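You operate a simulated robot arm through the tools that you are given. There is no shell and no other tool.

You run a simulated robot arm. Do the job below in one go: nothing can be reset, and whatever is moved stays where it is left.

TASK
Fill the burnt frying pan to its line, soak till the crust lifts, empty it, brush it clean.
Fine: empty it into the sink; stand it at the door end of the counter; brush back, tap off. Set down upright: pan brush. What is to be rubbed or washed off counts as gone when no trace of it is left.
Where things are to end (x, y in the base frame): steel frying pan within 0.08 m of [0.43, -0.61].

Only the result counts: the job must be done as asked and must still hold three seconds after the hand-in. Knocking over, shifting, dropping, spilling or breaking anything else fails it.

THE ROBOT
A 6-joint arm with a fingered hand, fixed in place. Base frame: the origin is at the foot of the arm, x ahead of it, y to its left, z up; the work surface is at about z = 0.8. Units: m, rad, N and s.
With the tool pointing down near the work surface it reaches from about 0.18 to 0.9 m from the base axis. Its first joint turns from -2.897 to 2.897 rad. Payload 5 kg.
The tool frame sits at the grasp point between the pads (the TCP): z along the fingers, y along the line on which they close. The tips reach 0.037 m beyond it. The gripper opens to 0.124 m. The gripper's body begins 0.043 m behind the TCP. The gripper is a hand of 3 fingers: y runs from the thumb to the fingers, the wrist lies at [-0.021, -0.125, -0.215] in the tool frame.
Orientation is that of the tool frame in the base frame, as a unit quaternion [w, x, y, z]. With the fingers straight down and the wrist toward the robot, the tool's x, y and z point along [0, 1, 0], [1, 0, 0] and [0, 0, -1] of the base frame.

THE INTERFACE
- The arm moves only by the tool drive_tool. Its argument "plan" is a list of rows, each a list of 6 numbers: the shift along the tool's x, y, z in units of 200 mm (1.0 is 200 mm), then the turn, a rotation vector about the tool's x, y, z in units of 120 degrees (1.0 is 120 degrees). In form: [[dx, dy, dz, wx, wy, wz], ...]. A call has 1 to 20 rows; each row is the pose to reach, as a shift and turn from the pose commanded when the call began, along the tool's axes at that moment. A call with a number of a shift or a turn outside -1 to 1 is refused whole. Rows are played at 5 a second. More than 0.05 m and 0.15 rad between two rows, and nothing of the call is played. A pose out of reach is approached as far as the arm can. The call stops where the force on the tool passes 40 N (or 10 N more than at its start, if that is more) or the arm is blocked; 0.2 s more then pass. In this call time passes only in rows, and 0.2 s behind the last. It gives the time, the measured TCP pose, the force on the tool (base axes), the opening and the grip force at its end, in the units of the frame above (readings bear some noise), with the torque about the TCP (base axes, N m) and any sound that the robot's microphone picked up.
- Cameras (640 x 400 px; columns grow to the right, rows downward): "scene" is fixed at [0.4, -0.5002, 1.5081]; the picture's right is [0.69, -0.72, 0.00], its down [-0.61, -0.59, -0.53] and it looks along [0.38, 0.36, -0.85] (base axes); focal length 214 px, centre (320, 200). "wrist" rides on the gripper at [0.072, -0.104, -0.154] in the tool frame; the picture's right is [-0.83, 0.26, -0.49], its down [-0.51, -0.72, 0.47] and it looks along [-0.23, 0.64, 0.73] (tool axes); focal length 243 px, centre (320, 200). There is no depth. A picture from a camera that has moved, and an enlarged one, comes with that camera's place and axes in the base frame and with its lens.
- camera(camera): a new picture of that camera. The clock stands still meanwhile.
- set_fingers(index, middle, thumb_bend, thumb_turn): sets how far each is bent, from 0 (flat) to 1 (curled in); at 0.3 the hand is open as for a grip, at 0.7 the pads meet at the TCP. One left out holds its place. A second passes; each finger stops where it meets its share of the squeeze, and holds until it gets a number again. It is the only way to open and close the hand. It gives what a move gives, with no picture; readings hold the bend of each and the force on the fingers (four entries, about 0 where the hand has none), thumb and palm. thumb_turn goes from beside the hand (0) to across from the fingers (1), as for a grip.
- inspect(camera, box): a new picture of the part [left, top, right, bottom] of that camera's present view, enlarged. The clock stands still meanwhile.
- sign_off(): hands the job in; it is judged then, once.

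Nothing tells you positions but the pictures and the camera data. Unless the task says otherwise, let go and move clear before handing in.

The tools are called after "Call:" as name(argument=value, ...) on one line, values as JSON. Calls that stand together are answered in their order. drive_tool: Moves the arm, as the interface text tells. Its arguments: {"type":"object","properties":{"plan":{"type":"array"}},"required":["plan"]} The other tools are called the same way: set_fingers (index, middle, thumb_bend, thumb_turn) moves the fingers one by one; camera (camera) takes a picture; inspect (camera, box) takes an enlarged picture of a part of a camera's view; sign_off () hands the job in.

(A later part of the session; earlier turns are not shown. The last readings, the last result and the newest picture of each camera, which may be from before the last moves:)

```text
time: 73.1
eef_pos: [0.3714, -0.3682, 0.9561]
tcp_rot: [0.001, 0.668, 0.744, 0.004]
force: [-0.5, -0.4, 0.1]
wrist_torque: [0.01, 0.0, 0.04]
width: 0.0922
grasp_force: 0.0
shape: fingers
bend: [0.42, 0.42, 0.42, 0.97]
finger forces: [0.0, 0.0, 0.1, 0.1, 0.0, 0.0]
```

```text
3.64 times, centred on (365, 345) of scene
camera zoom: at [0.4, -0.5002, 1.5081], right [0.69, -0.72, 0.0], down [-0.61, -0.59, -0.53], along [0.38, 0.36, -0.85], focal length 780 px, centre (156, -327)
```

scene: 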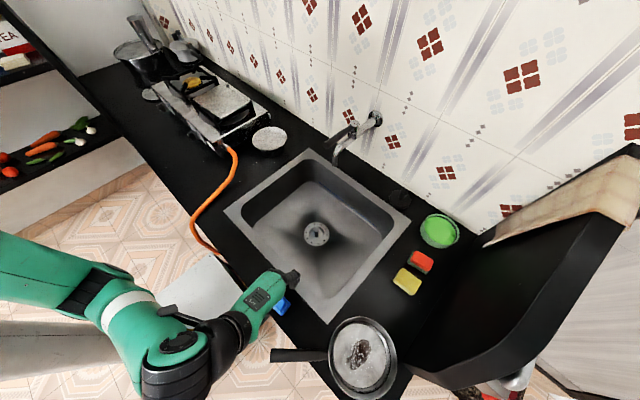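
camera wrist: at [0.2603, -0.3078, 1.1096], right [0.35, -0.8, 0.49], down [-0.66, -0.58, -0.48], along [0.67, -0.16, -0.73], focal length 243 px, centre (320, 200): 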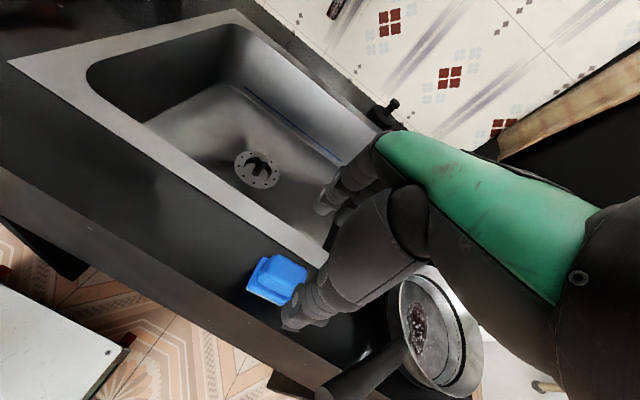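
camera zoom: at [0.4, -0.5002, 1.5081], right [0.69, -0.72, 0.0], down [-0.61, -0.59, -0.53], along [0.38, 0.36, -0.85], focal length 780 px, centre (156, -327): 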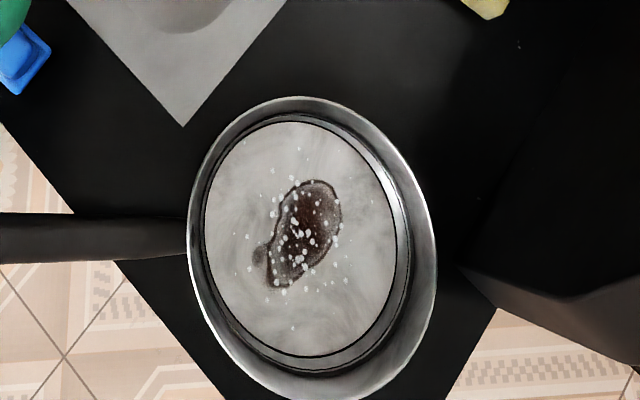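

The brush is right below. I'll zoom in to refine its position and yaw.

Call:
inspect(camera="wrist", box=[230, 235, 330, 320])

Call:
inspect(camera="scene", box=[250, 265, 320, 330])

```text
4.71 times, centred on (280, 278) of wrist
camera zoom: at [0.2603, -0.3078, 1.1096], right [0.35, -0.8, 0.49], down [-0.66, -0.58, -0.48], along [0.67, -0.16, -0.73], focal length 1142 px, centre (508, -165)
```

zoom: 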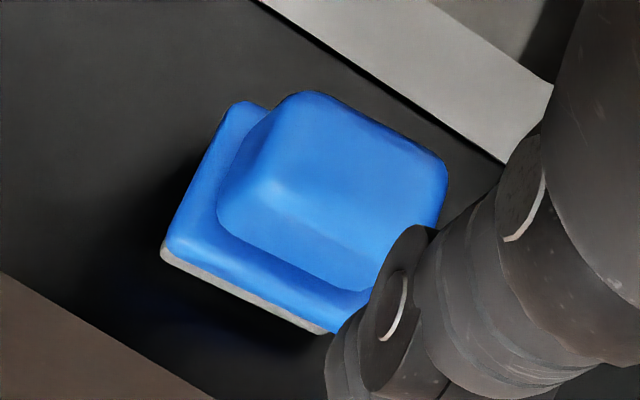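

```text
6.15 times, centred on (285, 298) of scene
camera zoom: at [0.4, -0.5002, 1.5081], right [0.69, -0.72, 0.0], down [-0.61, -0.59, -0.53], along [0.38, 0.36, -0.85], focal length 1320 px, centre (535, -400)
```

zoom: 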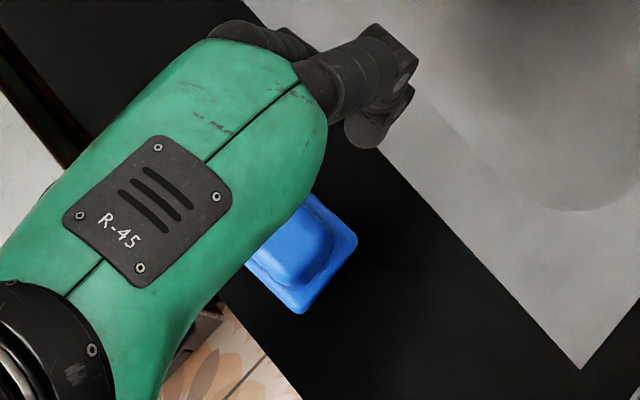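

The brush sits at about (0.371, -0.366), with its block spanning roughly z 0.827–0.862. I'll lower the hand so the fingertips flank the block just above its base plate.

Call:
drive_tool(plan=[[0, 0, 0.11, 0, 0, 0], [0, 0, 0.22, 0, 0, 0], [0, 0, 0.33, 0, 0, 0], [0, 0, 0.4, 0, 0, 0], [0, 0, 0.44, 0, 0, 0]])

Call:
inspect(camera="wrist", box=[220, 170, 380, 330])

Call:
inspect(camera="scene", box=[250, 265, 320, 330])

```text
time: 74.3
eef_pos: [0.3721, -0.3663, 0.8685]
tcp_rot: [0.0, 0.667, 0.745, 0.002]
force: [0.2, 0.0, -1.3]
wrist_torque: [-0.01, 0.01, -0.01]
width: 0.0917
grasp_force: 0.1
shape: fingers
bend: [0.42, 0.42, 0.42, 0.97]
finger forces: [0.1, 0.0, 0.1, 0.1, 0.0, 0.1]
```

```text
2.50 times, centred on (300, 250) of wrist
camera zoom: at [0.2608, -0.3075, 1.0215], right [0.35, -0.8, 0.49], down [-0.66, -0.58, -0.48], along [0.67, -0.16, -0.73], focal length 606 px, centre (370, 75)
```

zoom: 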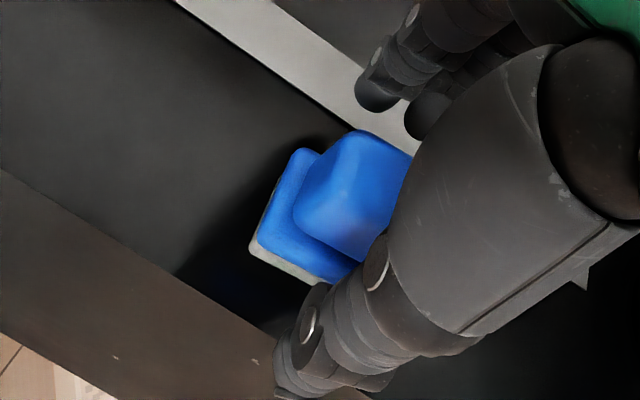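

```text
6.15 times, centred on (285, 298) of scene
camera zoom: at [0.4, -0.5002, 1.5081], right [0.69, -0.72, 0.0], down [-0.61, -0.59, -0.53], along [0.38, 0.36, -0.85], focal length 1320 px, centre (535, -400)
```

zoom: 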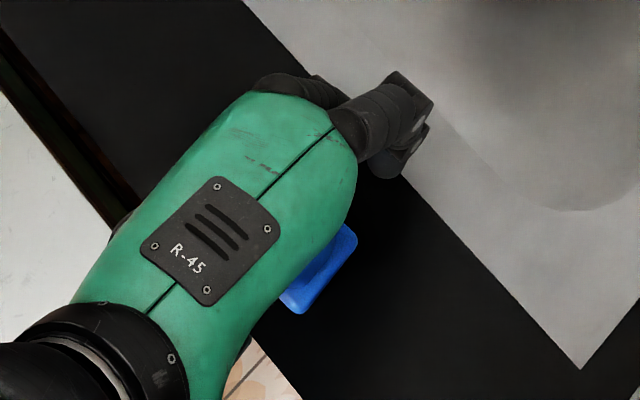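

The brush is between the thumb and fingers. I'll close the grip.

Call:
set_fingers(index=0.8, middle=0.8, thumb_bend=0.8)

Call:
inspect(camera="wrist", box=[220, 170, 380, 330])

Call:
inspect(camera="scene", box=[250, 265, 320, 330])

```text
time: 75.3
eef_pos: [0.3722, -0.3666, 0.8676]
tcp_rot: [0.001, 0.668, 0.744, 0.003]
force: [-0.7, 0.2, -0.9]
wrist_torque: [-0.01, 0.01, 0.02]
width: 0.0294
grasp_force: 28.2
shape: fingers
bend: [0.6, 0.66, 0.66, 0.94]
finger forces: [16.8, 11.2, 0.1, 0.1, 28.0, 0.0]
```

```text
2.50 times, centred on (300, 250) of wrist
camera zoom: at [0.2608, -0.3077, 1.0217], right [0.35, -0.8, 0.49], down [-0.66, -0.58, -0.48], along [0.67, -0.16, -0.73], focal length 606 px, centre (370, 75)
```

zoom: 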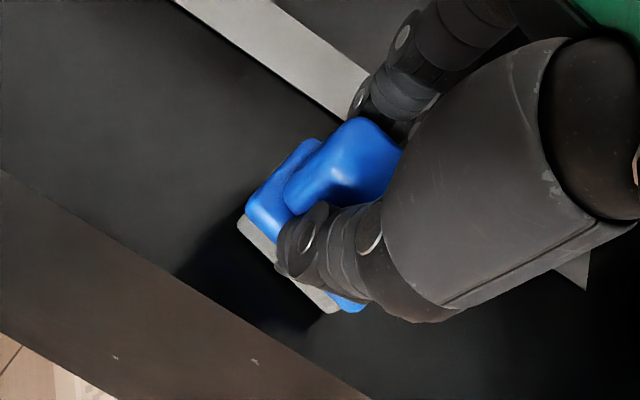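

```text
6.15 times, centred on (285, 298) of scene
camera zoom: at [0.4, -0.5002, 1.5081], right [0.69, -0.72, 0.0], down [-0.61, -0.59, -0.53], along [0.38, 0.36, -0.85], focal length 1320 px, centre (535, -400)
```

zoom: 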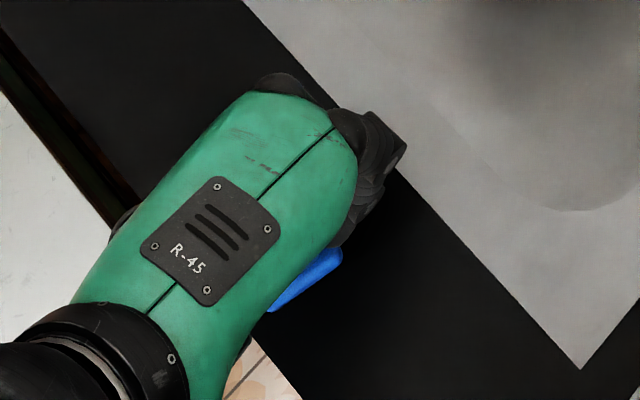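

The grip is firm at 28 N. The brush turned slightly in yaw but looks upright. I'll lift it and check.

Call:
drive_tool(plan=[[0, 0, -0.06, 0, 0, 0], [0, 0, -0.15, 0, 0, 0], [0, 0, -0.25, 0, 0, 0], [0, 0, -0.35, 0, 0, 0], [0, 0, -0.42, 0, 0, 0]])

Call:
inspect(camera="wrist", box=[220, 170, 380, 330])

Call:
inspect(camera="scene", box=[250, 250, 330, 330])

```text
time: 76.5
eef_pos: [0.3715, -0.3684, 0.9521]
tcp_rot: [0.001, 0.668, 0.744, 0.003]
force: [1.1, 0.2, -0.6]
wrist_torque: [-0.01, 0.03, 0.02]
width: 0.0299
grasp_force: 27.6
shape: fingers
bend: [0.6, 0.66, 0.66, 0.94]
finger forces: [16.6, 11.2, 0.0, 0.0, 27.9, 0.0]
```

```text
2.50 times, centred on (300, 250) of wrist
camera zoom: at [0.2604, -0.3086, 1.1051], right [0.35, -0.8, 0.49], down [-0.66, -0.58, -0.48], along [0.67, -0.16, -0.73], focal length 606 px, centre (370, 75)
```

zoom: 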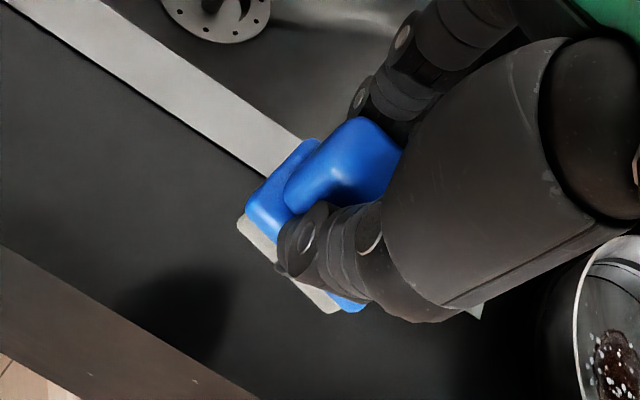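

```text
5.00 times, centred on (290, 290) of scene
camera zoom: at [0.4, -0.5002, 1.5081], right [0.69, -0.72, 0.0], down [-0.61, -0.59, -0.53], along [0.38, 0.36, -0.85], focal length 1072 px, centre (470, -250)
```

zoom: 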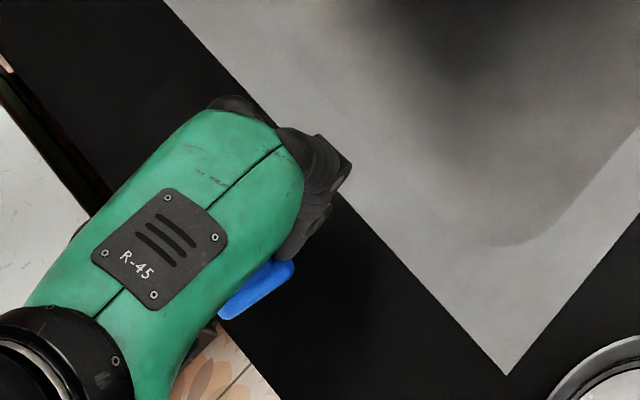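

The brush is lifted cleanly. The pan floor is centred near (0.433, -0.614) and the crust spans about x 0.40–0.474, y -0.60 to -0.626. I'll carry the brush around the pan handle and over the pan.

Call:
drive_tool(plan=[[-0.118, 0.136, -0.01, 0, 0, 0], [-0.236, 0.271, -0.02, 0, 0, 0], [-0.354, 0.407, -0.02, 0, 0, 0]])

Call:
drive_tool(plan=[[-0.18, -0.046, 0, 0, 0, 0], [-0.36, -0.092, 0, 0, 0, 0], [-0.54, -0.139, 0, 0, 0, 0], [-0.72, -0.185, 0, 0, 0, 0], [-0.902, -0.231, 0, 0, 0, 0]])

Call:
camera(camera="wrist")

Call:
camera(camera="scene")

```text
time: 77.3
eef_pos: [0.459, -0.4308, 0.956]
tcp_rot: [0.0, 0.668, 0.744, 0.004]
force: [-0.1, 0.0, -0.6]
wrist_torque: [-0.02, -0.03, -0.01]
width: 0.0296
grasp_force: 28.3
shape: fingers
bend: [0.6, 0.66, 0.66, 0.94]
finger forces: [16.7, 11.2, 0.1, 0.0, 27.9, 0.0]
```

```text
time: 78.5
eef_pos: [0.4313, -0.6133, 0.9538]
tcp_rot: [-0.001, 0.667, 0.745, 0.003]
force: [-0.2, -0.4, 0.8]
wrist_torque: [-0.03, -0.01, -0.03]
width: 0.03
grasp_force: 27.9
shape: fingers
bend: [0.6, 0.66, 0.67, 0.94]
finger forces: [16.7, 11.0, 0.0, 0.1, 27.7, 0.1]
```

```text
taken
camera wrist: at [0.322, -0.5543, 1.1076], right [0.35, -0.8, 0.49], down [-0.66, -0.58, -0.48], along [0.67, -0.16, -0.73], focal length 243 px, centre (320, 200)
```

wrist: 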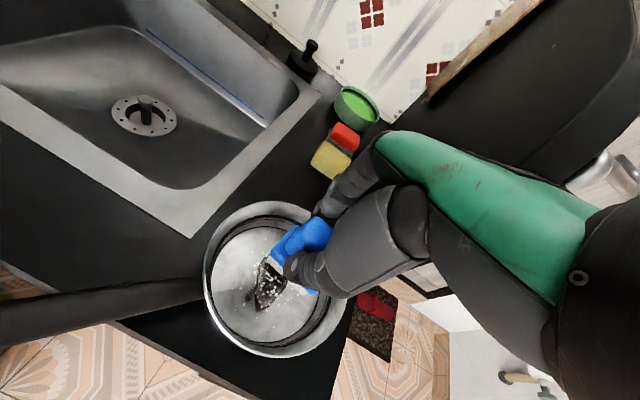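

```text
taken
```

scene: 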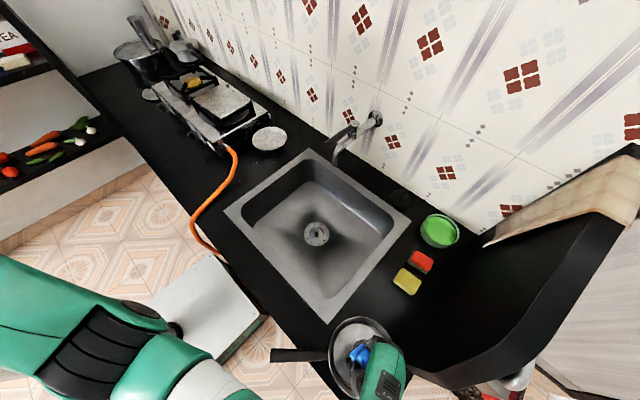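

The brush is centred above the pan. I'll lower it, slowing down near the floor of the pan.

Call:
drive_tool(plan=[[0, 0, 0.12, 0, 0, 0], [0, 0, 0.24, 0, 0, 0], [0, 0, 0.34, 0, 0, 0], [0, 0, 0.38, 0, 0, 0]])

Call:
camera(camera="wrist")

Call:
inspect(camera="scene", box=[300, 290, 430, 400])

```text
time: 79.5
eef_pos: [0.4351, -0.6115, 0.8781]
tcp_rot: [0.0, 0.668, 0.744, 0.003]
force: [0.4, 0.2, -1.4]
wrist_torque: [0.02, 0.0, -0.03]
width: 0.0296
grasp_force: 27.2
shape: fingers
bend: [0.6, 0.66, 0.67, 0.94]
finger forces: [16.7, 11.1, 0.0, 0.1, 27.6, 0.0]
```

```text
taken
camera wrist: at [0.3226, -0.5531, 1.032], right [0.35, -0.8, 0.49], down [-0.66, -0.58, -0.48], along [0.67, -0.16, -0.73], focal length 243 px, centre (320, 200)
```

wrist: 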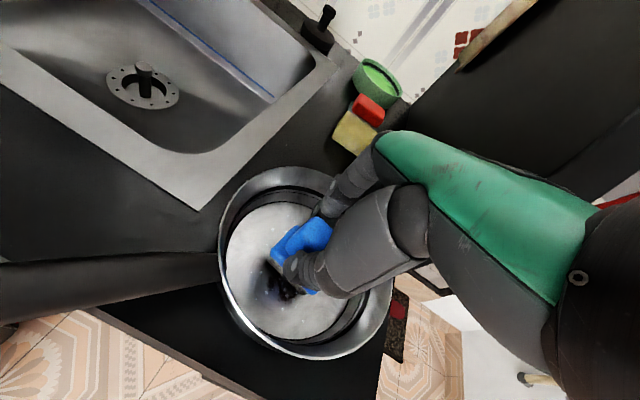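

```text
3.64 times, centred on (365, 345) of scene
camera zoom: at [0.4, -0.5002, 1.5081], right [0.69, -0.72, 0.0], down [-0.61, -0.59, -0.53], along [0.38, 0.36, -0.85], focal length 780 px, centre (156, -327)
```

zoom: 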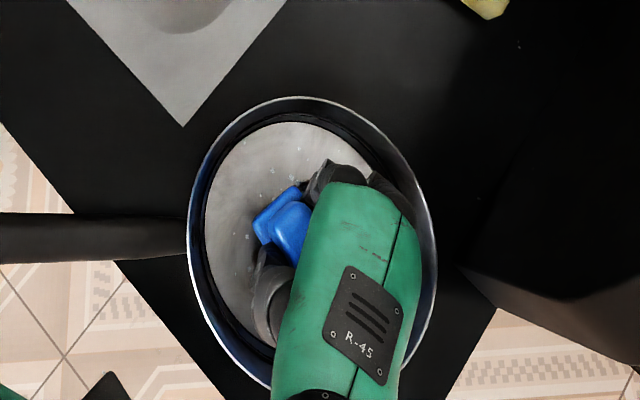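

Nearly at the floor. I'll go down in 2 mm steps until I feel light contact.

Call:
drive_tool(plan=[[0, 0, 0.01, 0, 0, 0], [0, 0, 0.02, 0, 0, 0], [0, 0, 0.03, 0, 0, 0]])

```text
time: 80.3
eef_pos: [0.4332, -0.6122, 0.8717]
tcp_rot: [0.0, 0.668, 0.744, 0.003]
force: [0.5, 0.7, -1.0]
wrist_torque: [0.0, 0.01, -0.02]
width: 0.0296
grasp_force: 27.4
shape: fingers
bend: [0.6, 0.66, 0.67, 0.94]
finger forces: [16.6, 11.0, 0.0, 0.0, 27.6, 0.0]
```

Call:
drive_tool(plan=[[0, 0, 0.01, 0, 0, 0], [0, 0, 0.02, 0, 0, 0]])

```text
time: 80.9
eef_pos: [0.4337, -0.6135, 0.8708]
tcp_rot: [0.002, 0.668, 0.744, 0.003]
force: [-2.6, 2.1, 14.3]
wrist_torque: [0.14, -0.04, 0.08]
width: 0.0297
grasp_force: 29.6
shape: fingers
bend: [0.6, 0.66, 0.67, 0.94]
finger forces: [15.8, 12.2, 0.0, 0.0, 31.0, 0.0]
```

Contact is at z ≈ 0.8705 with 14 N. I'll ease up about 1 mm and brush back and forth along the crust.

Call:
drive_tool(plan=[[0, 0, -0.005, 0, 0, 0], [0, 0.06, -0.005, 0, 0, 0], [0, 0.12, -0.005, 0, 0, 0], [0, 0.06, -0.005, 0, 0, 0], [0, 0, -0.005, 0, 0, 0], [0, -0.06, -0.005, 0, 0, 0], [0, -0.12, -0.005, 0, 0, 0], [0, -0.06, -0.005, 0, 0, 0], [0, 0, -0.005, 0, 0, 0]])

Call:
camera(camera="wrist")

Call:
inspect(camera="scene", box=[300, 290, 430, 400])

```text
time: 82.9
eef_pos: [0.4329, -0.6134, 0.8692]
tcp_rot: [0.001, 0.668, 0.744, 0.003]
force: [-5.4, -0.8, 15.9]
wrist_torque: [0.05, 0.05, 0.03]
width: 0.0294
grasp_force: 30.0
shape: fingers
bend: [0.6, 0.66, 0.67, 0.93]
finger forces: [16.0, 11.4, 0.1, 0.0, 32.0, 0.0]
```

```text
taken
camera wrist: at [0.3224, -0.5532, 1.0235], right [0.35, -0.8, 0.49], down [-0.66, -0.58, -0.48], along [0.67, -0.16, -0.73], focal length 243 px, centre (320, 200)
```

wrist: 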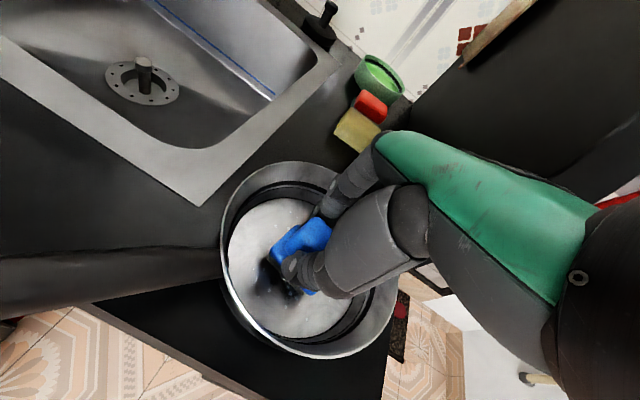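

```text
3.64 times, centred on (365, 345) of scene
camera zoom: at [0.4, -0.5002, 1.5081], right [0.69, -0.72, 0.0], down [-0.61, -0.59, -0.53], along [0.38, 0.36, -0.85], focal length 780 px, centre (156, -327)
```

zoom: 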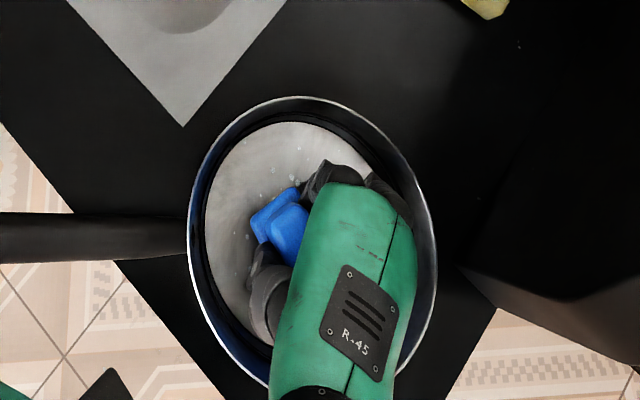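

The pan stays put at about 16 N of brushing pressure. I'll do a wider pass with sideways offsets to cover the flecks too.

Call:
drive_tool(plan=[[0, 0.06, 0, 0, 0, 0], [0, 0.11, 0, 0, 0, 0], [0, 0.04, 0, 0, 0, 0], [0, -0.04, 0, 0, 0, 0], [0, -0.12, 0, 0, 0, 0], [0.05, -0.1, 0, 0, 0, 0], [0.075, -0.03, 0, 0, 0, 0], [0.075, 0.04, 0, 0, 0, 0], [0.075, 0.07, 0, 0, 0, 0], [0.075, 0, 0, 0, 0, 0], [0.075, -0.08, 0, 0, 0, 0], [0, -0.1, 0, 0, 0, 0], [-0.075, -0.08, 0, 0, 0, 0], [-0.075, 0, 0, 0, 0, 0], [-0.075, 0.07, 0, 0, 0, 0], [-0.075, 0, 0, 0, 0, 0], [-0.075, -0.08, 0, 0, 0, 0], [0, -0.06, 0, 0, 0, 0], [0, 0, 0, 0, 0, 0]])

Call:
inspect(camera="wrist", box=[200, 140, 420, 380])

Call:
inspect(camera="scene", box=[300, 290, 430, 400])

```text
time: 86.9
eef_pos: [0.4339, -0.6121, 0.87]
tcp_rot: [0.0, 0.668, 0.744, 0.003]
force: [-4.0, -0.2, 12.6]
wrist_torque: [0.08, 0.01, 0.0]
width: 0.0297
grasp_force: 28.9
shape: fingers
bend: [0.6, 0.67, 0.67, 0.93]
finger forces: [16.0, 11.0, 0.1, 0.0, 30.5, 0.0]
```

```text
1.67 times, centred on (310, 260) of wrist
camera zoom: at [0.3222, -0.5535, 1.0235], right [0.35, -0.8, 0.49], down [-0.66, -0.58, -0.48], along [0.67, -0.16, -0.73], focal length 404 px, centre (337, 100)
```

zoom: 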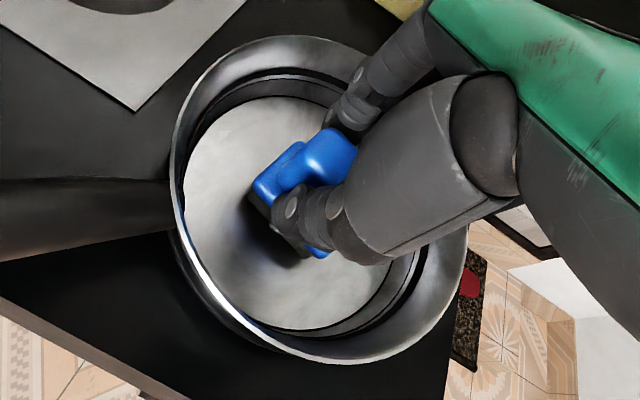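

```text
3.64 times, centred on (365, 345) of scene
camera zoom: at [0.4, -0.5002, 1.5081], right [0.69, -0.72, 0.0], down [-0.61, -0.59, -0.53], along [0.38, 0.36, -0.85], focal length 780 px, centre (156, -327)
```

zoom: 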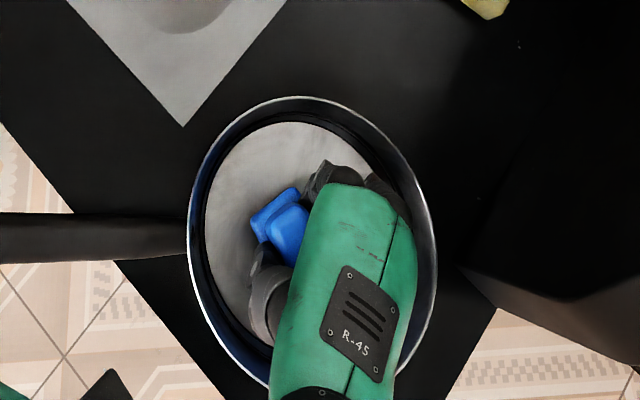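

The visible pan floor looks clean, with no flecks left. I'll lift the brush clear and check underneath it.

Call:
drive_tool(plan=[[0, 0, -0.1, 0, 0, 0], [0, 0, -0.22, 0, 0, 0], [0, 0, -0.34, 0, 0, 0], [0, 0, -0.43, 0, 0, 0]])

Call:
drive_tool(plan=[[0.2, 0.05, 0, 0, 0, 0], [0.4, 0.1, 0, 0, 0, 0], [0.6, 0.15, 0, 0, 0, 0], [0.8, 0.2, 0, 0, 0, 0], [0.9, 0.23, 0, 0, 0, 0]])

Call:
camera(camera="scene")

Call:
inspect(camera="scene", box=[320, 305, 410, 400])

Call:
camera(camera="wrist")

```text
time: 87.9
eef_pos: [0.4332, -0.6137, 0.9558]
tcp_rot: [0.001, 0.668, 0.744, 0.003]
force: [0.1, -0.1, -0.5]
wrist_torque: [0.04, -0.03, -0.02]
width: 0.0298
grasp_force: 26.5
shape: fingers
bend: [0.6, 0.66, 0.67, 0.93]
finger forces: [16.0, 11.0, 0.1, 0.0, 26.9, 0.1]
```

```text
time: 89.1
eef_pos: [0.458, -0.4287, 0.9554]
tcp_rot: [0.0, 0.668, 0.744, 0.004]
force: [-0.1, 0.5, -1.5]
wrist_torque: [-0.01, 0.01, -0.01]
width: 0.0297
grasp_force: 26.7
shape: fingers
bend: [0.6, 0.66, 0.68, 0.93]
finger forces: [15.9, 10.9, 0.0, 0.0, 26.8, 0.0]
```

```text
taken
```

scene: 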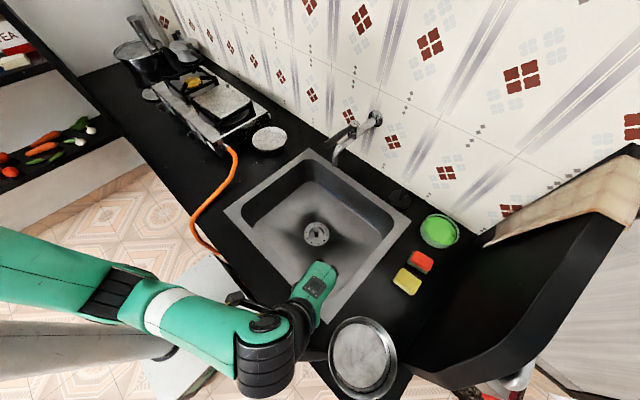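

```text
4.21 times, centred on (365, 352) of scene
camera zoom: at [0.4, -0.5002, 1.5081], right [0.69, -0.72, 0.0], down [-0.61, -0.59, -0.53], along [0.38, 0.36, -0.85], focal length 903 px, centre (130, -442)
```

zoom: 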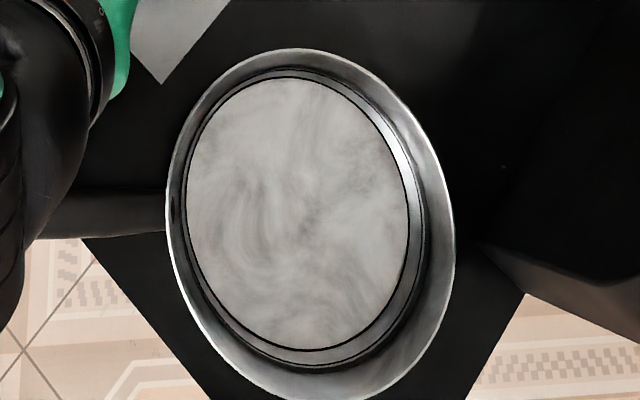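

```text
taken
camera wrist: at [0.3479, -0.3696, 1.1102], right [0.35, -0.8, 0.49], down [-0.66, -0.58, -0.48], along [0.67, -0.16, -0.73], focal length 243 px, centre (320, 200)
```

wrist: 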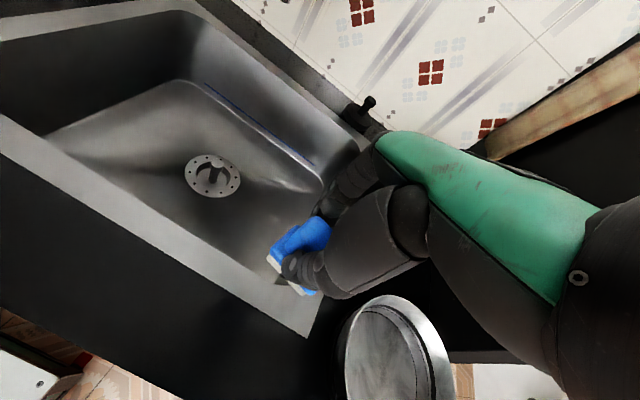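

The crust is gone and only the steel's own swirled texture shows. I'll zoom in to be sure no trace is left.

Call:
inspect(camera="scene", box=[338, 322, 393, 362])

Call:
inspect(camera="scene", box=[335, 345, 395, 395])

Call:
inspect(camera="wrist", box=[330, 290, 460, 400])

Call:
inspect(camera="scene", box=[230, 100, 420, 260])

```text
10.00 times, centred on (366, 342) of scene
camera zoom: at [0.4, -0.5002, 1.5081], right [0.69, -0.72, 0.0], down [-0.61, -0.59, -0.53], along [0.38, 0.36, -0.85], focal length 2145 px, centre (-135, -1220)
```

zoom: 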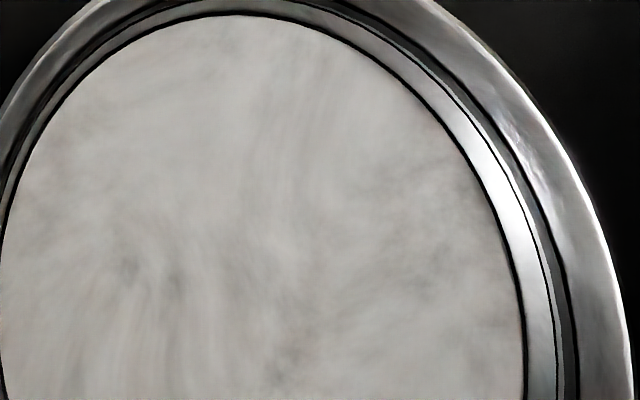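

```text
8.00 times, centred on (365, 370) of scene
camera zoom: at [0.4, -0.5002, 1.5081], right [0.69, -0.72, 0.0], down [-0.61, -0.59, -0.53], along [0.38, 0.36, -0.85], focal length 1716 px, centre (-40, -1160)
```

zoom: 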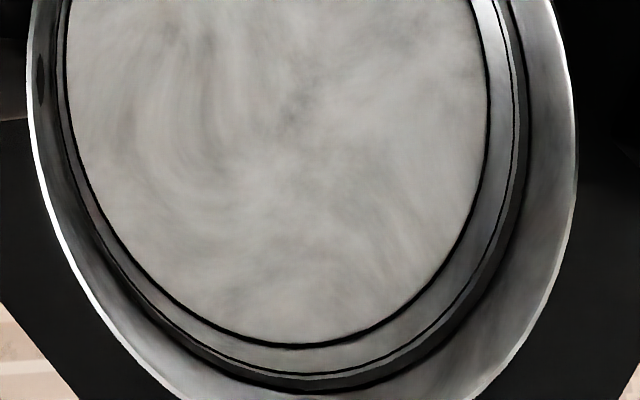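

```text
3.64 times, centred on (395, 345) of wrist
camera zoom: at [0.3479, -0.3696, 1.1102], right [0.35, -0.8, 0.49], down [-0.66, -0.58, -0.48], along [0.67, -0.16, -0.73], focal length 882 px, centre (47, -327)
```

zoom: 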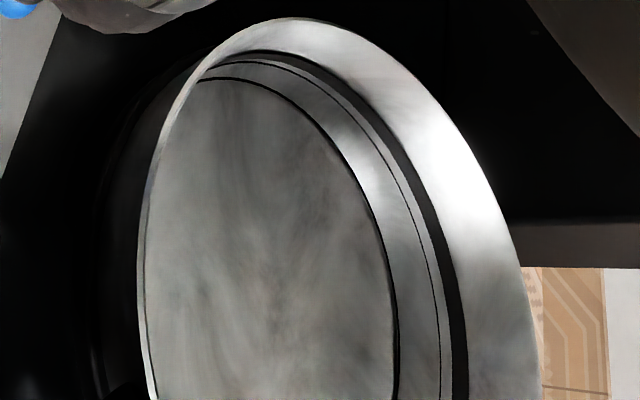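

```text
2.50 times, centred on (325, 180) of scene
camera zoom: at [0.4, -0.5002, 1.5081], right [0.69, -0.72, 0.0], down [-0.61, -0.59, -0.53], along [0.38, 0.36, -0.85], focal length 536 px, centre (308, 250)
```

zoom: 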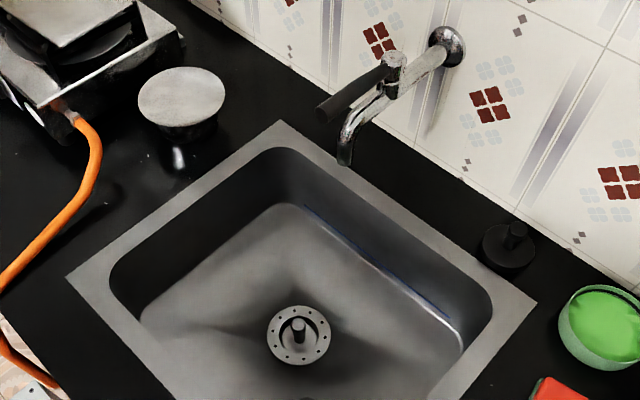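

The floor looks clean, but there's a faint grey blotch near where the crust's middle was. It could be steel texture or a residue, so I'll brush again and compare.

Call:
drive_tool(plan=[[-0.2, -0.05, 0, 0, 0, 0], [-0.4, -0.1, 0, 0, 0, 0], [-0.6, -0.15, 0, 0, 0, 0], [-0.8, -0.2, 0, 0, 0, 0], [-0.9, -0.23, 0, 0, 0, 0]])

Call:
drive_tool(plan=[[0, 0, 0.12, 0, 0, 0], [0, 0, 0.24, 0, 0, 0], [0, 0, 0.34, 0, 0, 0], [0, 0, 0.4, 0, 0, 0], [0, 0, 0.425, 0, 0, 0]])

```text
time: 90.3
eef_pos: [0.432, -0.6163, 0.9556]
tcp_rot: [0.0, 0.668, 0.744, 0.004]
force: [0.9, -0.5, -0.7]
wrist_torque: [-0.05, 0.01, -0.01]
width: 0.0296
grasp_force: 26.9
shape: fingers
bend: [0.6, 0.67, 0.68, 0.93]
finger forces: [15.9, 10.6, 0.0, 0.1, 26.4, 0.1]
```

```text
time: 91.5
eef_pos: [0.4328, -0.6138, 0.8711]
tcp_rot: [0.0, 0.668, 0.745, 0.004]
force: [-2.2, -0.2, 5.5]
wrist_torque: [0.08, -0.06, 0.03]
width: 0.0295
grasp_force: 27.0
shape: fingers
bend: [0.6, 0.67, 0.68, 0.93]
finger forces: [15.9, 10.5, 0.1, 0.0, 27.8, 0.1]
```

Contact again at 5.5 N. I'll add a touch more pressure and do another full pass.

Call:
drive_tool(plan=[[0, 0.06, 0.006, 0, 0, 0], [0, 0.11, 0.006, 0, 0, 0], [0, 0.04, 0.006, 0, 0, 0], [0, -0.04, 0.006, 0, 0, 0], [0, -0.12, 0.006, 0, 0, 0], [0.04, -0.1, 0.006, 0, 0, 0], [0.08, -0.03, 0.006, 0, 0, 0], [0.08, 0.04, 0.006, 0, 0, 0], [0.08, 0.07, 0.006, 0, 0, 0], [0.04, 0.1, 0.006, 0, 0, 0], [0.04, 0.02, 0.006, 0, 0, 0], [0.04, -0.06, 0.006, 0, 0, 0], [0, -0.1, 0.006, 0, 0, 0], [-0.04, -0.1, 0.006, 0, 0, 0], [-0.04, -0.02, 0.006, 0, 0, 0], [-0.04, 0.06, 0.006, 0, 0, 0], [-0.08, 0.06, 0.006, 0, 0, 0], [-0.08, -0.02, 0.006, 0, 0, 0], [-0.08, -0.08, 0.006, 0, 0, 0], [0, 0, 0.006, 0, 0, 0]])

Call:
drive_tool(plan=[[0, 0.06, 0, 0, 0, 0], [0, 0.11, 0, 0, 0, 0], [0, 0.04, 0, 0, 0, 0], [0, -0.04, 0, 0, 0, 0], [0, -0.12, 0, 0, 0, 0], [0.05, -0.1, 0, 0, 0, 0], [0.1, -0.05, 0, 0, 0, 0], [0.13, 0, 0, 0, 0, 0], [0.1, 0.03, 0, 0, 0, 0], [0.05, 0, 0, 0, 0, 0], [0, 0, 0, 0, 0, 0], [-0.05, 0, 0, 0, 0, 0], [-0.1, 0.02, 0, 0, 0, 0], [-0.13, 0, 0, 0, 0, 0], [-0.1, -0.05, 0, 0, 0, 0], [-0.05, 0, 0, 0, 0, 0], [0, 0.05, 0, 0, 0, 0], [0, 0.1, 0, 0, 0, 0], [0, 0.04, 0, 0, 0, 0], [0, 0, 0, 0, 0, 0]])

Call:
inspect(camera="scene", box=[300, 290, 430, 400])

```text
time: 95.7
eef_pos: [0.4322, -0.6133, 0.8696]
tcp_rot: [0.0, 0.667, 0.745, 0.003]
force: [-1.0, -1.7, 10.2]
wrist_torque: [-0.01, -0.16, -0.04]
width: 0.0294
grasp_force: 28.9
shape: fingers
bend: [0.6, 0.67, 0.68, 0.93]
finger forces: [17.5, 11.6, 0.0, 0.0, 29.1, 0.0]
```

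```text
time: 99.9
eef_pos: [0.4335, -0.6138, 0.8687]
tcp_rot: [0.0, 0.668, 0.744, 0.003]
force: [4.2, 0.1, 11.3]
wrist_torque: [0.1, -0.34, 0.01]
width: 0.0294
grasp_force: 29.6
shape: fingers
bend: [0.6, 0.67, 0.68, 0.93]
finger forces: [18.3, 13.3, 0.0, 0.0, 27.4, 0.0]
```

```text
3.64 times, centred on (365, 345) of scene
camera zoom: at [0.4, -0.5002, 1.5081], right [0.69, -0.72, 0.0], down [-0.61, -0.59, -0.53], along [0.38, 0.36, -0.85], focal length 780 px, centre (156, -327)
```

zoom: 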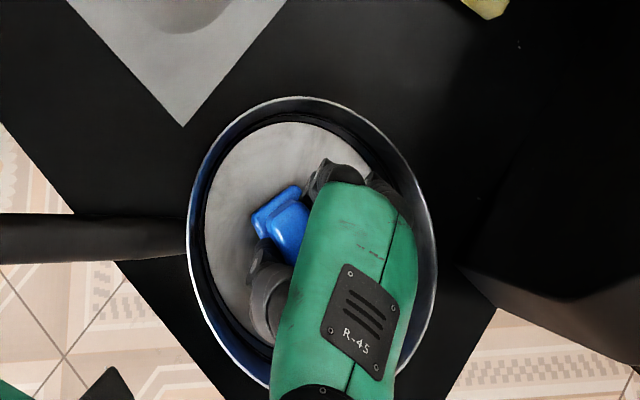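

I'll lift away again and compare the floor with the earlier view.

Call:
drive_tool(plan=[[0, 0, -0.1, 0, 0, 0], [0, 0, -0.22, 0, 0, 0], [0, 0, -0.34, 0, 0, 0], [0, 0, -0.43, 0, 0, 0]])

Call:
drive_tool(plan=[[0.2, 0.05, 0, 0, 0, 0], [0.4, 0.1, 0, 0, 0, 0], [0.6, 0.15, 0, 0, 0, 0], [0.8, 0.2, 0, 0, 0, 0], [0.9, 0.23, 0, 0, 0, 0]])

Call:
inspect(camera="scene", box=[320, 305, 410, 400])

Call:
inspect(camera="scene", box=[335, 345, 395, 395])

Call:
inspect(camera="wrist", box=[240, 190, 380, 320])

Call:
inspect(camera="wrist", box=[330, 290, 460, 400])

```text
time: 100.9
eef_pos: [0.4327, -0.6136, 0.9546]
tcp_rot: [0.0, 0.668, 0.744, 0.003]
force: [0.1, -0.2, -1.5]
wrist_torque: [0.0, 0.0, 0.01]
width: 0.0298
grasp_force: 26.8
shape: fingers
bend: [0.6, 0.67, 0.68, 0.93]
finger forces: [16.0, 11.0, 0.0, 0.0, 26.8, 0.0]
```

```text
time: 102.1
eef_pos: [0.4594, -0.4288, 0.9551]
tcp_rot: [0.0, 0.668, 0.744, 0.004]
force: [0.3, 0.3, -1.1]
wrist_torque: [0.0, 0.0, -0.01]
width: 0.0294
grasp_force: 26.5
shape: fingers
bend: [0.6, 0.67, 0.68, 0.93]
finger forces: [16.0, 10.8, 0.0, 0.0, 26.7, 0.0]
```

```text
4.21 times, centred on (365, 352) of scene
camera zoom: at [0.4, -0.5002, 1.5081], right [0.69, -0.72, 0.0], down [-0.61, -0.59, -0.53], along [0.38, 0.36, -0.85], focal length 903 px, centre (130, -442)
```

zoom: 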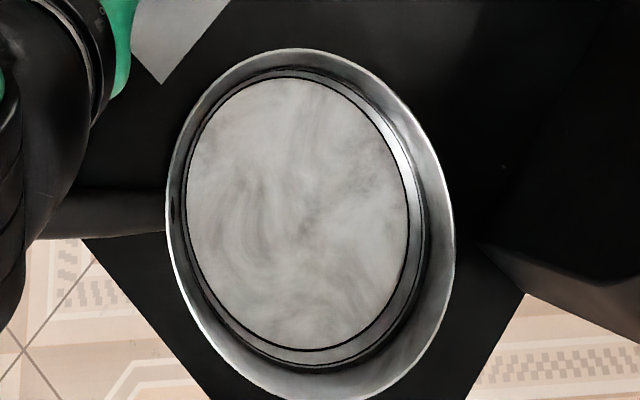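

```text
8.00 times, centred on (365, 370) of scene
camera zoom: at [0.4, -0.5002, 1.5081], right [0.69, -0.72, 0.0], down [-0.61, -0.59, -0.53], along [0.38, 0.36, -0.85], focal length 1716 px, centre (-40, -1160)
```

zoom: 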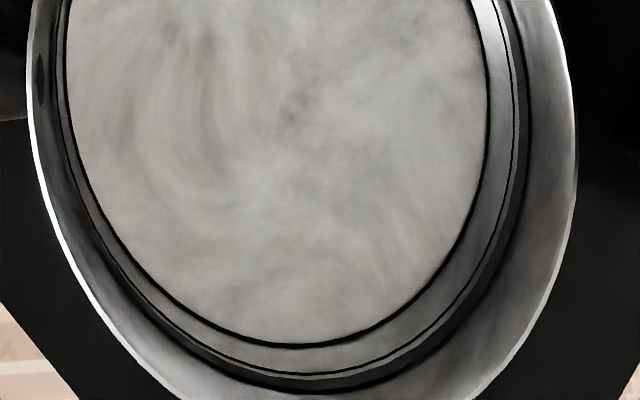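

```text
3.08 times, centred on (310, 255) of wrist
camera zoom: at [0.3483, -0.3696, 1.1096], right [0.35, -0.8, 0.49], down [-0.66, -0.58, -0.48], along [0.67, -0.16, -0.73], focal length 746 px, centre (351, 31)
```

zoom: 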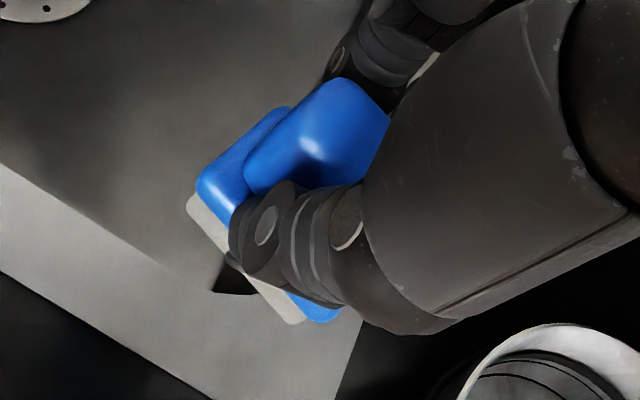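

```text
3.64 times, centred on (395, 345) of wrist
camera zoom: at [0.3483, -0.3696, 1.1096], right [0.35, -0.8, 0.49], down [-0.66, -0.58, -0.48], along [0.67, -0.16, -0.73], focal length 882 px, centre (47, -327)
```

zoom: 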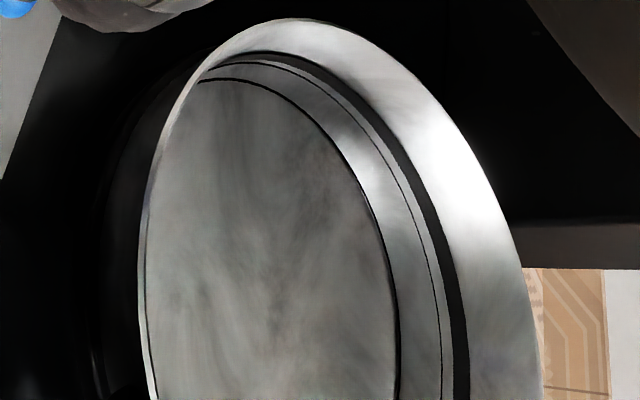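

The floor looks identical before and after the second pass, so that is just the steel's texture and the pan is clean. I'll take the brush back to its place at (0.372, -0.366), turning it back to its original yaw.

Call:
drive_tool(plan=[[0.09, -0.1, 0, 0, 0, -0.027], [0.18, -0.2, 0, 0, 0, -0.054], [0.27, -0.305, 0, 0, 0, -0.081], [0.358, -0.408, 0, 0, 0, -0.108]])

Call:
camera(camera="wrist")

Call:
inspect(camera="scene", box=[250, 250, 330, 330])

```text
time: 103.1
eef_pos: [0.3696, -0.3658, 0.9554]
tcp_rot: [0.0, 0.579, 0.815, 0.002]
force: [-0.2, -0.7, -0.8]
wrist_torque: [-0.01, 0.06, 0.0]
width: 0.0293
grasp_force: 27.0
shape: fingers
bend: [0.6, 0.67, 0.68, 0.93]
finger forces: [16.0, 10.9, 0.0, 0.0, 26.7, 0.1]
```

```text
taken
camera wrist: at [0.2492, -0.3335, 1.1093], right [0.52, -0.7, 0.49], down [-0.51, -0.71, -0.48], along [0.68, 0.0, -0.73], focal length 243 px, centre (320, 200)
```

wrist: 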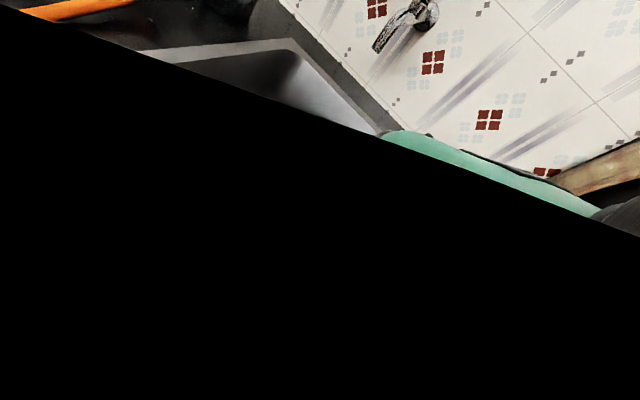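

```text
5.00 times, centred on (290, 290) of scene
camera zoom: at [0.4, -0.5002, 1.5081], right [0.69, -0.72, 0.0], down [-0.61, -0.59, -0.53], along [0.38, 0.36, -0.85], focal length 1072 px, centre (470, -250)
```

zoom: 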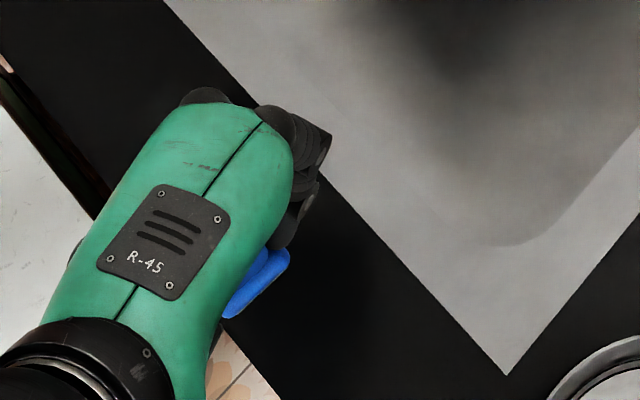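

The brush is above its spot. I'll lower it slowly to the counter.

Call:
drive_tool(plan=[[0, 0, 0.12, 0, 0, 0], [0, 0, 0.24, 0, 0, 0], [0, 0, 0.34, 0, 0, 0], [0, 0, 0.39, 0, 0, 0], [0, 0, 0.42, 0, 0, 0]])

Call:
drive_tool(plan=[[0, 0, 0.008, 0, 0, 0], [0, 0, 0.016, 0, 0, 0]])

Call:
camera(camera="wrist")

```text
time: 104.3
eef_pos: [0.3699, -0.3656, 0.872]
tcp_rot: [0.0, 0.579, 0.815, 0.003]
force: [-0.2, -0.2, -0.5]
wrist_torque: [0.02, -0.02, 0.01]
width: 0.0294
grasp_force: 27.0
shape: fingers
bend: [0.6, 0.67, 0.68, 0.93]
finger forces: [16.0, 10.8, 0.0, 0.0, 26.8, 0.0]
```

```text
time: 104.9
eef_pos: [0.3711, -0.3671, 0.8682]
tcp_rot: [0.0, 0.58, 0.815, 0.004]
force: [0.5, 0.1, 0.3]
wrist_torque: [0.01, 0.02, -0.01]
width: 0.0293
grasp_force: 26.7
shape: fingers
bend: [0.6, 0.67, 0.68, 0.93]
finger forces: [16.1, 10.8, 0.0, 0.0, 26.7, 0.1]
```

```text
taken
camera wrist: at [0.2494, -0.3335, 1.0223], right [0.52, -0.7, 0.49], down [-0.51, -0.71, -0.48], along [0.68, 0.0, -0.73], focal length 243 px, centre (320, 200)
```

wrist: 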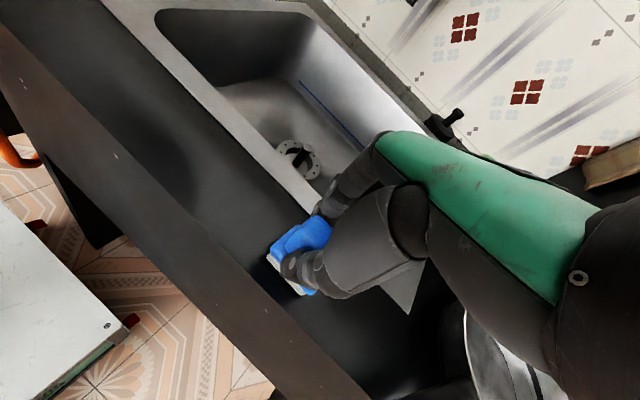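

Almost touching. I'll go down another millimetre or two until I feel the counter.

Call:
drive_tool(plan=[[0, 0, 0.005, 0, 0, 0], [0, 0, 0.01, 0, 0, 0]])

Call:
inspect(camera="wrist", box=[240, 190, 380, 320])

```text
time: 105.5
eef_pos: [0.3711, -0.3663, 0.8664]
tcp_rot: [0.0, 0.579, 0.815, 0.003]
force: [0.4, 0.4, -0.6]
wrist_torque: [-0.01, 0.02, 0.0]
width: 0.0295
grasp_force: 26.5
shape: fingers
bend: [0.6, 0.67, 0.68, 0.93]
finger forces: [16.0, 10.8, 0.0, 0.0, 26.7, 0.0]
```

```text
3.08 times, centred on (310, 255) of wrist
camera zoom: at [0.2493, -0.3337, 1.0203], right [0.52, -0.7, 0.49], down [-0.51, -0.71, -0.48], along [0.68, 0.0, -0.73], focal length 746 px, centre (351, 31)
```

zoom: 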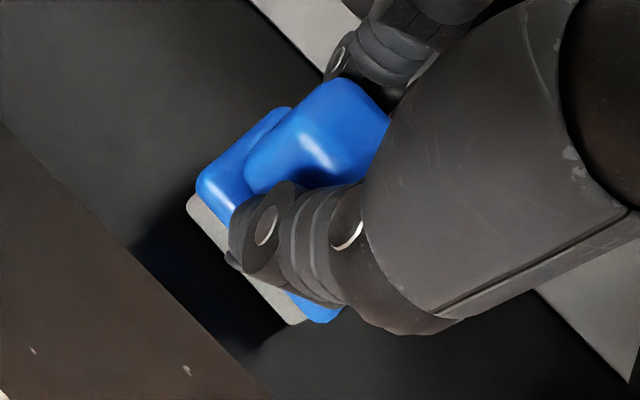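

No contact yet. I'll continue in 1 mm steps.

Call:
drive_tool(plan=[[0, 0, 0.005, 0, 0, 0], [0, 0, 0.01, 0, 0, 0]])

```text
time: 106.1
eef_pos: [0.3711, -0.3668, 0.8647]
tcp_rot: [0.002, 0.579, 0.815, 0.004]
force: [-1.3, -0.4, 3.4]
wrist_torque: [0.06, -0.03, 0.01]
width: 0.0292
grasp_force: 27.0
shape: fingers
bend: [0.6, 0.67, 0.68, 0.93]
finger forces: [16.3, 10.5, 0.0, 0.1, 27.5, 0.0]
```

Light contact at 3.4 N, so the bristles are on the counter. I'll open the fingers evenly to release.

Call:
set_fingers(index=0.52, middle=0.57, thumb_bend=0.59)

Call:
inspect(camera="wrist", box=[240, 190, 380, 320])

```text
time: 107.1
eef_pos: [0.3711, -0.3665, 0.8652]
tcp_rot: [0.001, 0.579, 0.815, 0.003]
force: [0.6, 0.5, -0.2]
wrist_torque: [0.01, 0.01, -0.03]
width: 0.0503
grasp_force: 0.1
shape: fingers
bend: [0.52, 0.56, 0.59, 0.97]
finger forces: [0.0, 0.0, 0.0, 0.1, 0.0, 0.0]
```

```text
3.08 times, centred on (310, 255) of wrist
camera zoom: at [0.2495, -0.334, 1.0184], right [0.52, -0.7, 0.49], down [-0.51, -0.71, -0.48], along [0.68, 0.0, -0.73], focal length 746 px, centre (351, 31)
```

zoom: 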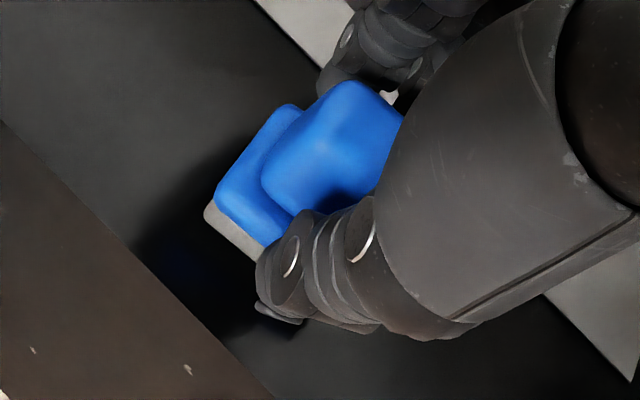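

The brush is free and upright. I'll open wide and rise straight up.

Call:
set_fingers(index=0.4, middle=0.4, thumb_bend=0.4)

Call:
drive_tool(plan=[[0, 0, -0.05, 0, 0, 0], [0, 0, -0.15, 0, 0, 0], [0, 0, -0.27, 0, 0, 0], [0, 0, -0.4, 0, 0, 0]])

Call:
camera(camera="scene")

Call:
camera(camera="wrist")

```text
time: 108.1
eef_pos: [0.3707, -0.3662, 0.8658]
tcp_rot: [0.0, 0.58, 0.815, 0.003]
force: [-0.1, -0.5, -0.5]
wrist_torque: [-0.02, 0.02, 0.01]
width: 0.0982
grasp_force: 0.1
shape: fingers
bend: [0.4, 0.4, 0.4, 0.97]
finger forces: [0.0, 0.0, 0.0, 0.0, 0.1, 0.1]
```

```text
time: 109.1
eef_pos: [0.3701, -0.3675, 0.9458]
tcp_rot: [0.001, 0.579, 0.815, 0.004]
force: [-0.6, 0.7, -0.4]
wrist_torque: [-0.02, -0.04, 0.0]
width: 0.0981
grasp_force: 0.0
shape: fingers
bend: [0.4, 0.4, 0.4, 0.97]
finger forces: [0.1, 0.1, 0.0, 0.0, 0.0, 0.0]
```

```text
taken
```

scene: 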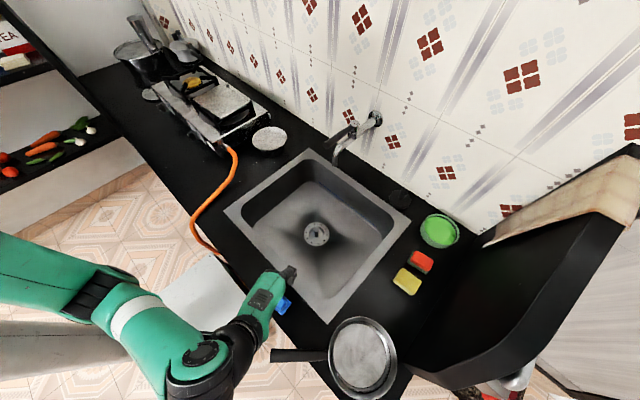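

```text
taken
camera wrist: at [0.2493, -0.3348, 1.0988], right [0.52, -0.7, 0.49], down [-0.51, -0.71, -0.48], along [0.69, 0.0, -0.73], focal length 243 px, centre (320, 200)
```

wrist: 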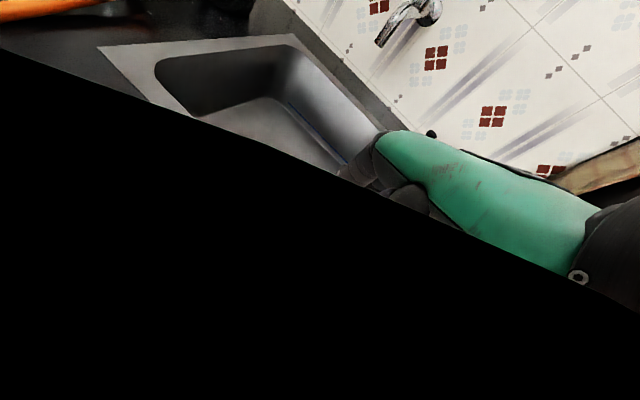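

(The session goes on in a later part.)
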